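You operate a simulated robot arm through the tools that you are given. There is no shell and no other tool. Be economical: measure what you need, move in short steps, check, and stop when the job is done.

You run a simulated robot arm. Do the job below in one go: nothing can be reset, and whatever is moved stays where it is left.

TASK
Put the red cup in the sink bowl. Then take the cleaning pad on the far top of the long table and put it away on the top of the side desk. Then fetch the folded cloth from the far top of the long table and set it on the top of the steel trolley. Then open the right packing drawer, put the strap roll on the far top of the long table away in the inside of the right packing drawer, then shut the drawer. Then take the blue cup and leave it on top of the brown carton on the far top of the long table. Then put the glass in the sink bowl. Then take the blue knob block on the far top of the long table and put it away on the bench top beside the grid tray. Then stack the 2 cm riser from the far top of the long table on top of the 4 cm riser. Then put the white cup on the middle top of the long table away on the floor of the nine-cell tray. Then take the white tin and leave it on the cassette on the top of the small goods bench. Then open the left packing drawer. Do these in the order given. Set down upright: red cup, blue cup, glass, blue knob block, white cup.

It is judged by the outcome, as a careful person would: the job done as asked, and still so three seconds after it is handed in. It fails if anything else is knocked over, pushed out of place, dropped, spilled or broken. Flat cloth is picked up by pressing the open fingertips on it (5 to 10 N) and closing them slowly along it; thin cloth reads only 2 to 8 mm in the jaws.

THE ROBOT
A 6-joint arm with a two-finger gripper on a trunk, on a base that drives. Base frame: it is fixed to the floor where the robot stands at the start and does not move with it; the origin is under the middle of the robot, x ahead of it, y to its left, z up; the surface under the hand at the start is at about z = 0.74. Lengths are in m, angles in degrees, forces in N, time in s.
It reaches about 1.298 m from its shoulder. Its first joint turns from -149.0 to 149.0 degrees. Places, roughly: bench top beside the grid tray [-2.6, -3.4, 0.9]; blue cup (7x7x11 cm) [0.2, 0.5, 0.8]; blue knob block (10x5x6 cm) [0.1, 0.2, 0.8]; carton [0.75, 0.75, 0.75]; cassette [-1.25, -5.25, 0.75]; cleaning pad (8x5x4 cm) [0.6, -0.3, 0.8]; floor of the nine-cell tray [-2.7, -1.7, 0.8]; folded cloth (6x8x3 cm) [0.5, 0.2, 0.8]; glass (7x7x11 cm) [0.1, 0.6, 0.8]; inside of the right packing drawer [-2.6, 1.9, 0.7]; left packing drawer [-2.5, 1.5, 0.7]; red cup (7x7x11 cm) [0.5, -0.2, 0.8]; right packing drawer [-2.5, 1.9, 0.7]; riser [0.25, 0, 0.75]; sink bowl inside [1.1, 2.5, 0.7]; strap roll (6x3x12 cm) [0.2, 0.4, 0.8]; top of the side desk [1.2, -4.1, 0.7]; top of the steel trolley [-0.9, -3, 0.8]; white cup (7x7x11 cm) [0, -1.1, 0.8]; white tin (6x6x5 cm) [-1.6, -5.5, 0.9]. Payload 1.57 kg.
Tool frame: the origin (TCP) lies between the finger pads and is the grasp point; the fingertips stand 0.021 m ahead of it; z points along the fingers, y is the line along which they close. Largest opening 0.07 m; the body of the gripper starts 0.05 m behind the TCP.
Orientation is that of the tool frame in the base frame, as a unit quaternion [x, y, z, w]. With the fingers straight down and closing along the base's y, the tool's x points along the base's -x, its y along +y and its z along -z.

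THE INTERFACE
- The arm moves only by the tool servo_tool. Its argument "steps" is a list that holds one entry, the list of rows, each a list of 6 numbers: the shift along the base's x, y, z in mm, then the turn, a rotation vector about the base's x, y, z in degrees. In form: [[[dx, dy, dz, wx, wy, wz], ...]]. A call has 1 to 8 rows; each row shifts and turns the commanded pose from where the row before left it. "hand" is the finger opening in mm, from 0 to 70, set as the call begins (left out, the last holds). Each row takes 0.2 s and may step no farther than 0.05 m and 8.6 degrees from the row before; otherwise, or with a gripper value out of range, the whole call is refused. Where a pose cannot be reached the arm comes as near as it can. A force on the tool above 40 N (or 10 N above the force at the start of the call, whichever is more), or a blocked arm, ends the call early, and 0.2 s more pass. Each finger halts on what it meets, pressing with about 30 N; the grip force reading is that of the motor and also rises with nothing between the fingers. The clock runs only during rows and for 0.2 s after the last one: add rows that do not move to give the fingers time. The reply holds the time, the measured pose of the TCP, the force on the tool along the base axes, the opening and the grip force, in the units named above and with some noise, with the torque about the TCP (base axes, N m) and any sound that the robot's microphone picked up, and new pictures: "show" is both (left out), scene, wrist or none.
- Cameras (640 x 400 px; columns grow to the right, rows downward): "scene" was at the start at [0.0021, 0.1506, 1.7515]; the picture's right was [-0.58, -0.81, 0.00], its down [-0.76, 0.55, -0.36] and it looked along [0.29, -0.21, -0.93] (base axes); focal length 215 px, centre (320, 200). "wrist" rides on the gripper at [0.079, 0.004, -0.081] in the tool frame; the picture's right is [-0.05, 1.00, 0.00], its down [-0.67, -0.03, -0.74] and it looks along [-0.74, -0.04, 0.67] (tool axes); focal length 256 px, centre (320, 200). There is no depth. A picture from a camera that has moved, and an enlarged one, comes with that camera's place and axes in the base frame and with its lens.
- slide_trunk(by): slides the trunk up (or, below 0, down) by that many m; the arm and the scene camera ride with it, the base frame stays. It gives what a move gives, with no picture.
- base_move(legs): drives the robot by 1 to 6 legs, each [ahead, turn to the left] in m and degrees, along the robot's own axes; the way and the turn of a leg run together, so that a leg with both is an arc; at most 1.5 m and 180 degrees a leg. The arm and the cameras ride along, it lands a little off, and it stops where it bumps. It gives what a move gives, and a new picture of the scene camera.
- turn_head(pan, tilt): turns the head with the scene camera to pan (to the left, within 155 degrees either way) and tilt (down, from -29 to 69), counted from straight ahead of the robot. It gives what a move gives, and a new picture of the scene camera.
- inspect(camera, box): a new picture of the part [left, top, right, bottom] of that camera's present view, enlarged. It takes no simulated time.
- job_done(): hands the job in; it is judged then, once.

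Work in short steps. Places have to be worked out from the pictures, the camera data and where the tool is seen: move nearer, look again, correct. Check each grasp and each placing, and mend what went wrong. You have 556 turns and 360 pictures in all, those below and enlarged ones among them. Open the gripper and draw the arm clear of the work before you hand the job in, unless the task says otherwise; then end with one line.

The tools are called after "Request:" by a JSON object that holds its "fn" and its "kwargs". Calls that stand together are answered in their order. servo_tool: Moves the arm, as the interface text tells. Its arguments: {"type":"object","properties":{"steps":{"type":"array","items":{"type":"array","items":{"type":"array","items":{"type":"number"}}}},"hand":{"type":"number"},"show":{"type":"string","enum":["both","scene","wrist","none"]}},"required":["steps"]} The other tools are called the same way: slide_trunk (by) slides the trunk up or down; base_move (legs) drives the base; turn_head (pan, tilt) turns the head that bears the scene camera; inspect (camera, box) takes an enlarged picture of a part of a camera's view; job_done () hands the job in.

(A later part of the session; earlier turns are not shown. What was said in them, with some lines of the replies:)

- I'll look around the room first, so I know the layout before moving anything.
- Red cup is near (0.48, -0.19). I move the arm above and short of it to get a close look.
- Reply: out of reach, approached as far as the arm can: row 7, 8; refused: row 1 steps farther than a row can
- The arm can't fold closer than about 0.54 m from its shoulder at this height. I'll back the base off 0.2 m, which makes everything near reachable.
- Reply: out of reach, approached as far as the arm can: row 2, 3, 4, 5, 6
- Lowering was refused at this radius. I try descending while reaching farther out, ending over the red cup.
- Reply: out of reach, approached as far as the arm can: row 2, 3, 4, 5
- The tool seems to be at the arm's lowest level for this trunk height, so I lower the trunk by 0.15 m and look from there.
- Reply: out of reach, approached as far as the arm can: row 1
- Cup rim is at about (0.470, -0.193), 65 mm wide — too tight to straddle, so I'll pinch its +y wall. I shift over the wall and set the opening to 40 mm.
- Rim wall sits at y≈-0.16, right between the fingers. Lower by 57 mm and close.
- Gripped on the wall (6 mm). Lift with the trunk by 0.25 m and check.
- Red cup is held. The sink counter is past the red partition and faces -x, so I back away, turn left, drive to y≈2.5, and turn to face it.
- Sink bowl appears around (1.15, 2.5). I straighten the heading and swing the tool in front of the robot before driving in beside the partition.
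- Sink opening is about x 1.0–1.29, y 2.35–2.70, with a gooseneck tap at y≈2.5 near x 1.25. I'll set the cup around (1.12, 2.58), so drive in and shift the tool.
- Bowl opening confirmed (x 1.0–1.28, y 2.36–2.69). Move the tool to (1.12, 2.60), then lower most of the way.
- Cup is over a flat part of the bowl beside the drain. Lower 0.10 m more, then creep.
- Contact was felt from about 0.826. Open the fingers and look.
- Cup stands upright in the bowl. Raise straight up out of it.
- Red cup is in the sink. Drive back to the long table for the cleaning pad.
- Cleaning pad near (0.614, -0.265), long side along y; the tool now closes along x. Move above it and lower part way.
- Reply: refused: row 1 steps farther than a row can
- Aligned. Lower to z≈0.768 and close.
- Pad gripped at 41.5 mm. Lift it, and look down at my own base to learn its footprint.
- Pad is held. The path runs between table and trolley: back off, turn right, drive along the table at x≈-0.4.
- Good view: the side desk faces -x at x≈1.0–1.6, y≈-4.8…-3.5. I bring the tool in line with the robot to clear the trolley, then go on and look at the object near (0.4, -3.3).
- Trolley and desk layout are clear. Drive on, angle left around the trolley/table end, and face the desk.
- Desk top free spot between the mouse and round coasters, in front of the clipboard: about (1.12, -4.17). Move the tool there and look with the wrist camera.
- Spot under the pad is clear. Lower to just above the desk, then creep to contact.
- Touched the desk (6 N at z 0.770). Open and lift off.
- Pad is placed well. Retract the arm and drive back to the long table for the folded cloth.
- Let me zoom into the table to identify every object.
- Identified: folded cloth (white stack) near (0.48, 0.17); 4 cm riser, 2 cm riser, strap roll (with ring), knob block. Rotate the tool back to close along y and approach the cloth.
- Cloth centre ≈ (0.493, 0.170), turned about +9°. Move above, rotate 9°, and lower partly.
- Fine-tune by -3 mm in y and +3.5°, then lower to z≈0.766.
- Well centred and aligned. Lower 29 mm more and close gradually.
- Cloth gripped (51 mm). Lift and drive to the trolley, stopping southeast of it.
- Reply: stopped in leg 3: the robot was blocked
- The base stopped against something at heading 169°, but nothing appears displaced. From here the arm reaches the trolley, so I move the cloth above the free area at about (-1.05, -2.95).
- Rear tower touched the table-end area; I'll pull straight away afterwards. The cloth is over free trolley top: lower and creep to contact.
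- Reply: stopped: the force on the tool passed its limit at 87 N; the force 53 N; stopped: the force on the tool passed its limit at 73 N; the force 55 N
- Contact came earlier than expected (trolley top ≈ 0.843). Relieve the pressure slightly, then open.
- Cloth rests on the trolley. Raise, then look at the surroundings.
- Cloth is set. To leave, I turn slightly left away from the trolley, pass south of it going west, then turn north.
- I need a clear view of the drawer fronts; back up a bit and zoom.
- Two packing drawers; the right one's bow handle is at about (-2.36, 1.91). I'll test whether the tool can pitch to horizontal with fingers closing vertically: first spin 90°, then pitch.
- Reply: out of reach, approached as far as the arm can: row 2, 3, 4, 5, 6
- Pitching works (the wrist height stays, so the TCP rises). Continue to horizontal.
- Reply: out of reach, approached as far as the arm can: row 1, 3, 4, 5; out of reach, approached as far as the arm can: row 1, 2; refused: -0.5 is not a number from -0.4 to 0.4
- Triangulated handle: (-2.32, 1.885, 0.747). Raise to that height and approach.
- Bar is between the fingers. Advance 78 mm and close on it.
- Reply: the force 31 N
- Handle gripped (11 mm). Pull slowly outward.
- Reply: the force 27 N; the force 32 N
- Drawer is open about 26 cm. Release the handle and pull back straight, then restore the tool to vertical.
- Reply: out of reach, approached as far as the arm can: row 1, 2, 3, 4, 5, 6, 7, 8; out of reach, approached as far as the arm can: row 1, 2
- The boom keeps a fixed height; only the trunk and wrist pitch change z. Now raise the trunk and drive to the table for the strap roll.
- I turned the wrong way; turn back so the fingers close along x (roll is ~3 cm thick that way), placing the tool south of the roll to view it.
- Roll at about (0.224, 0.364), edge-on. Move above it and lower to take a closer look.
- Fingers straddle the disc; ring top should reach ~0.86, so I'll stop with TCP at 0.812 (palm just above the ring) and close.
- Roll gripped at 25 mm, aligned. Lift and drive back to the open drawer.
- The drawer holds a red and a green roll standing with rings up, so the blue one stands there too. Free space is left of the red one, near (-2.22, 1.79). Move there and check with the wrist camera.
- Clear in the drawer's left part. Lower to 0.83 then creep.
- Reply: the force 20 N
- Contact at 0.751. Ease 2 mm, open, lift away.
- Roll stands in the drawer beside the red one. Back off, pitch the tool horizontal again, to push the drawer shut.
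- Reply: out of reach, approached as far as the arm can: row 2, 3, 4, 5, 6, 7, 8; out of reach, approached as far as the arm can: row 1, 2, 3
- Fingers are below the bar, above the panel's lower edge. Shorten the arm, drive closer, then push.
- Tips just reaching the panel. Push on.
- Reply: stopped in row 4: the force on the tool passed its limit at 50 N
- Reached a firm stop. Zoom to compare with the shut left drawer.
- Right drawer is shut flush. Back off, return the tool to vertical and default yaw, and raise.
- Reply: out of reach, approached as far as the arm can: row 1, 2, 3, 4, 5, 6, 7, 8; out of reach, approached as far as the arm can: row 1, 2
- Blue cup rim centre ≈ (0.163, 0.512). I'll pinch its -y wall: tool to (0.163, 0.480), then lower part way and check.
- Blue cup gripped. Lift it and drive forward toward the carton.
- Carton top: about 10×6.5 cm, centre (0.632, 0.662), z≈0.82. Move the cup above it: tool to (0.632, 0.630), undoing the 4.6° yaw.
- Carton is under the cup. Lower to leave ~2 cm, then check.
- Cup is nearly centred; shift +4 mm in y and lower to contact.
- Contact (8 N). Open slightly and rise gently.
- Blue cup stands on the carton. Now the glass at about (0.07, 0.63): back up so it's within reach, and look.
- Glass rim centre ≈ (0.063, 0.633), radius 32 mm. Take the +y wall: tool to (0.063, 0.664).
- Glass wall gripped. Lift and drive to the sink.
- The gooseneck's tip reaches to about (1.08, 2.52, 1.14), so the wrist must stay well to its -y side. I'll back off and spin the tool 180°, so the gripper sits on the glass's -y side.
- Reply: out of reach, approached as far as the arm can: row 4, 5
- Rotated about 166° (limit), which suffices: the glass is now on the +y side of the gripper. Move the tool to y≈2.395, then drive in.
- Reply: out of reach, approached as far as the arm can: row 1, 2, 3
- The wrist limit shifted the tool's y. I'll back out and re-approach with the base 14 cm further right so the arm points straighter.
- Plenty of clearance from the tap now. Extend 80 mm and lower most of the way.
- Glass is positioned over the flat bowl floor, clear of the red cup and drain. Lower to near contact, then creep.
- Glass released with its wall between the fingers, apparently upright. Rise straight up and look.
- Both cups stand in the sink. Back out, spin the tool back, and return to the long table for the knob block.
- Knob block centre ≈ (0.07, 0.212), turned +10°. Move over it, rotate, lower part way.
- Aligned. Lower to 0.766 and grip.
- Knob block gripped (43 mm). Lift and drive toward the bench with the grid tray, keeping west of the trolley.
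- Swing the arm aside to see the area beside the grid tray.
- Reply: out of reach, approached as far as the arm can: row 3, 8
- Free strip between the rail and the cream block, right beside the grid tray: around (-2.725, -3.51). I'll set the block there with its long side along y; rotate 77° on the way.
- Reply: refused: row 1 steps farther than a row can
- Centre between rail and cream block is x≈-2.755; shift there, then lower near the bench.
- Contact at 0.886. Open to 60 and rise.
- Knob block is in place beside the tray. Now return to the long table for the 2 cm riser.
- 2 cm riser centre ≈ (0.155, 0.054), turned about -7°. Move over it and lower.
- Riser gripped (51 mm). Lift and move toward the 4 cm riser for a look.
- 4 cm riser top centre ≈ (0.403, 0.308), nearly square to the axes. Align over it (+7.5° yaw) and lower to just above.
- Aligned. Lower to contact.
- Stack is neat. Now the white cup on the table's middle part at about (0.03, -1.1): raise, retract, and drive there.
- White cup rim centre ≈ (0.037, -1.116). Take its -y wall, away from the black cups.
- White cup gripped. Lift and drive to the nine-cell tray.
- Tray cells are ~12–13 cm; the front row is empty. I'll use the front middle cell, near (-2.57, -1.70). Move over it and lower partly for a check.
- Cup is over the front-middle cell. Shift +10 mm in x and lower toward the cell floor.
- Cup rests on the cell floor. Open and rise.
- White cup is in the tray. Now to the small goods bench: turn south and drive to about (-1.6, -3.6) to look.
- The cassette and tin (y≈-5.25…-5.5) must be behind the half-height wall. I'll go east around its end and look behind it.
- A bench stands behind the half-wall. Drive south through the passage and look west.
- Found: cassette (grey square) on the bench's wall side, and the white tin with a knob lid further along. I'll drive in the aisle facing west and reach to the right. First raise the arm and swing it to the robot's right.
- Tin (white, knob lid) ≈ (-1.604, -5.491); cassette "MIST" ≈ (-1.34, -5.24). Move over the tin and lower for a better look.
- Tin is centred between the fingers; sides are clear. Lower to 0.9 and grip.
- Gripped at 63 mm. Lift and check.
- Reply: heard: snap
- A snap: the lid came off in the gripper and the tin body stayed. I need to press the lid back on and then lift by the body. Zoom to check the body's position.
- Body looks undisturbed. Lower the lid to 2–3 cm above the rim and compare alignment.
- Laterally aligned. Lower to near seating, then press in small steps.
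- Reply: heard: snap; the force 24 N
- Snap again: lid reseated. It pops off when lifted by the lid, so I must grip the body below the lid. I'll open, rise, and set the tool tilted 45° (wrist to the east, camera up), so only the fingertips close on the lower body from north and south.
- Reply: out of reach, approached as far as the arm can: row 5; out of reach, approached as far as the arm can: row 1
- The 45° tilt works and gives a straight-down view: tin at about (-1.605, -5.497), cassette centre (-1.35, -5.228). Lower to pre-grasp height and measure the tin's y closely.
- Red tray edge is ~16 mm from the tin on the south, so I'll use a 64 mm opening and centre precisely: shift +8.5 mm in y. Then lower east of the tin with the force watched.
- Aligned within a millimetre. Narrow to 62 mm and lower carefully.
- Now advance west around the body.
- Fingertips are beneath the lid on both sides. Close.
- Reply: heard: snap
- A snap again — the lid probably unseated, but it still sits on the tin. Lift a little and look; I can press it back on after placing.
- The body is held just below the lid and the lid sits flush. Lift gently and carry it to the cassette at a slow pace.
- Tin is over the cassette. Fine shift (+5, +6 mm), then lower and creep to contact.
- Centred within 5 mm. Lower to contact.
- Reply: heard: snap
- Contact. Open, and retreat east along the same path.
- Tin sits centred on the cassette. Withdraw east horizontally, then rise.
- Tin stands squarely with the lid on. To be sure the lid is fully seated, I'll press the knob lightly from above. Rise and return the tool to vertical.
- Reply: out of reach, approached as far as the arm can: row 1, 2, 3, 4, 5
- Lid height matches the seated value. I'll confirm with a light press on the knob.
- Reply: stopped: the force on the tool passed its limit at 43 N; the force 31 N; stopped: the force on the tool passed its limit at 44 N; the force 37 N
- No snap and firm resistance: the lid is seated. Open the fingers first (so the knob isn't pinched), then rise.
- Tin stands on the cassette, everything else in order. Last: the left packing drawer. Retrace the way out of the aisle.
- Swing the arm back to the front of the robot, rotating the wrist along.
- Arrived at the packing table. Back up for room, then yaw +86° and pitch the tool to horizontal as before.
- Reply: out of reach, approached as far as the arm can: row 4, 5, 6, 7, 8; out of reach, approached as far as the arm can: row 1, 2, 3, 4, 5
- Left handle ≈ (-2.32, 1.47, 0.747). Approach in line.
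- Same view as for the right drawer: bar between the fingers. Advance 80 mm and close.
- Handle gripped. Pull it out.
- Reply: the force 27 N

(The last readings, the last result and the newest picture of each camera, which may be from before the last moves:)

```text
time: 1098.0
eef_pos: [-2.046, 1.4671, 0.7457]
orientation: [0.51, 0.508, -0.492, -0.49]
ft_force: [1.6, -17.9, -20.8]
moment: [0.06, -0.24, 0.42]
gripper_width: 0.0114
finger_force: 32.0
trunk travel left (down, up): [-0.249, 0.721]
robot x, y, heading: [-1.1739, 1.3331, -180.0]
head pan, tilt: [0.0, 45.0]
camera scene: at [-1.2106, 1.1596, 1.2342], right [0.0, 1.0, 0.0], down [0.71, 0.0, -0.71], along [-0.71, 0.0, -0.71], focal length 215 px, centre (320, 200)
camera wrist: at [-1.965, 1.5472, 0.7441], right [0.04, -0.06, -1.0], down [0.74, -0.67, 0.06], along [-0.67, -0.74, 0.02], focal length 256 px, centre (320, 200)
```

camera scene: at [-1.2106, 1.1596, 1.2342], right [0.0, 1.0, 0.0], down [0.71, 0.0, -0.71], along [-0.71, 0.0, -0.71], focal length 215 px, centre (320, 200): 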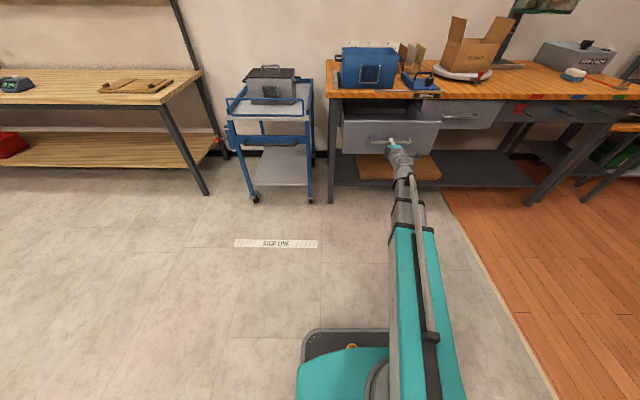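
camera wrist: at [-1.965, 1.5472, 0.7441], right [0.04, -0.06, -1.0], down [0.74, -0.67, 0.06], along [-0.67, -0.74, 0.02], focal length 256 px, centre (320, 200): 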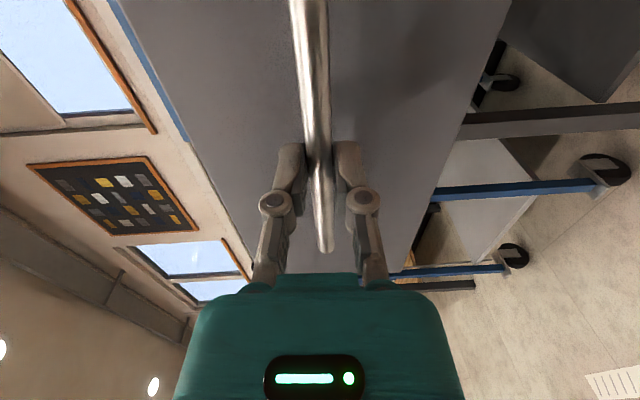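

Open 26 cm; pull a bit further gently to have it fully open, stopping on resistance.

Request:
{"fn": "servo_tool", "kwargs": {"steps": [[[15, 0, 0, 0, 0, 0], [15, 0, 0, 0, 0, 0], [15, 0, 0, 0, 0, 0], [15, 0, 0, 0, 0, 0], [15, 0, 0, 0, 0, 0]]], "show": "scene"}}

```text
time: 1098.9
eef_pos: [-2.0032, 1.47, 0.7445]
orientation: [0.509, 0.508, -0.491, -0.491]
ft_force: [-7.1, -1.9, -15.2]
moment: [0.14, -0.25, -0.02]
gripper_width: 0.0116
finger_force: 31.3
trunk travel left (down, up): [-0.249, 0.721]
robot x, y, heading: [-1.1766, 1.3306, -179.9]
head pan, tilt: [0.0, 45.0]
stopped in row 4: the force on the tool passed its limit at 81 N (the readings are from after the stop); the commanded pose is now the measured one
camera scene: at [-1.2106, 1.1605, 1.2344], right [0.0, 1.0, 0.0], down [0.71, 0.0, -0.71], along [-0.71, 0.0, -0.71], focal length 215 px, centre (320, 200)
```

scene: 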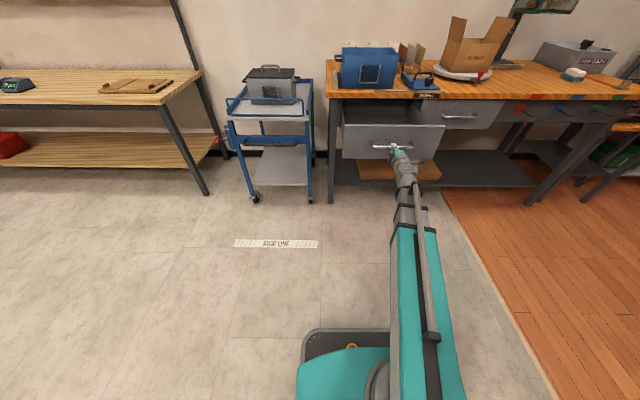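

Drawer is at its stop (30 cm). Release and draw clear.

Request:
{"fn": "servo_tool", "kwargs": {"steps": [[[0, 0, 0, 0, 0, 0], [0, 0, 0, 0, 0, 0], [0, 0, 0, 0, 0, 0]]], "hand": 50, "show": "none"}}

Request:
{"fn": "base_move", "kwargs": {"legs": [[-0.4, 0]]}}

Request:
{"fn": "slide_trunk", "kwargs": {"by": 0.4}}

Request:
{"fn": "inspect", "kwargs": {"camera": "scene", "box": [290, 80, 490, 220]}}

```text
time: 1099.7
eef_pos: [-2.0011, 1.4702, 0.7469]
orientation: [0.51, 0.507, -0.491, -0.492]
ft_force: [-0.5, 0.4, 0.8]
moment: [-0.04, -0.02, -0.01]
gripper_width: 0.0501
finger_force: 0.1
trunk travel left (down, up): [-0.249, 0.721]
robot x, y, heading: [-1.1746, 1.331, -179.5]
head pan, tilt: [0.0, 45.0]
```

```text
time: 1102.7
eef_pos: [-1.6014, 1.47, 0.7473]
orientation: [0.509, 0.508, -0.492, -0.49]
ft_force: [0.5, -0.8, -0.5]
moment: [-0.03, 0.02, 0.0]
gripper_width: 0.0498
finger_force: 0.2
trunk travel left (down, up): [-0.249, 0.721]
robot x, y, heading: [-0.7764, 1.3343, -179.5]
head pan, tilt: [0.0, 45.0]
camera scene: at [-0.8078, 1.1624, 1.2345], right [-0.01, 1.0, 0.0], down [0.71, 0.01, -0.71], along [-0.71, -0.01, -0.71], focal length 215 px, centre (320, 200)
```

scene: 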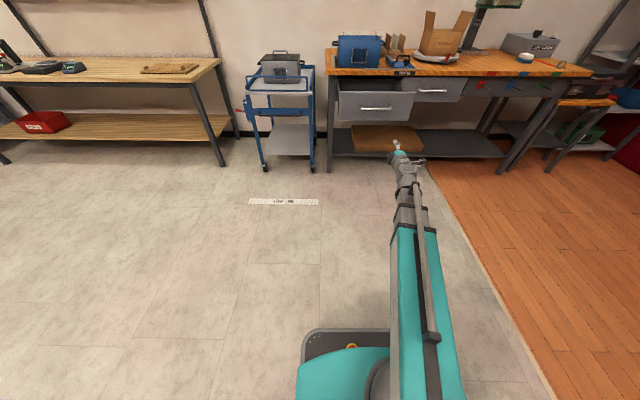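

```text
time: 1106.5
eef_pos: [-1.6021, 1.4697, 1.1475]
orientation: [0.509, 0.507, -0.493, -0.491]
ft_force: [1.4, -0.5, 0.1]
moment: [0.03, -0.01, -0.05]
gripper_width: 0.0503
finger_force: 0.0
trunk travel left (down, up): [-0.649, 0.321]
robot x, y, heading: [-0.772, 1.3308, -179.6]
head pan, tilt: [0.0, 45.0]
```

```text
2.86 times, centred on (390, 150) of scene
camera zoom: at [-0.8079, 1.1624, 1.6345], right [-0.01, 1.0, 0.0], down [0.71, 0.01, -0.71], along [-0.71, -0.01, -0.71], focal length 613 px, centre (120, 343)
```

zoom: 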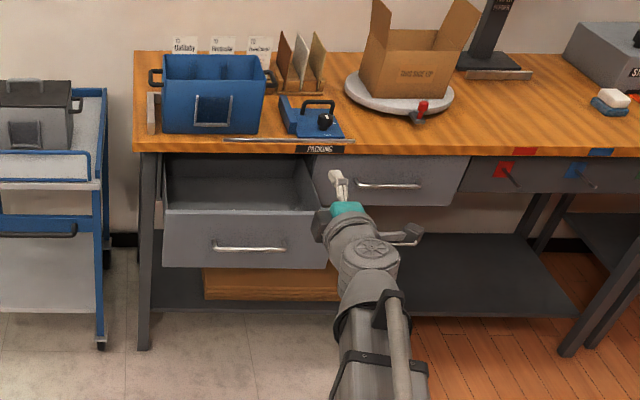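

The left drawer is open, the right one is shut, and the arm is clear with the gripper open. Handing in.

Request:
{"fn": "job_done", "kwargs": {}}

```text
The job is handed in.
```

I did all eleven steps in the order given and handed the job in. The white tin's lid came off on the first lift; I snapped it back on, then lifted the tin by its body and pressed the lid to check it was seated.
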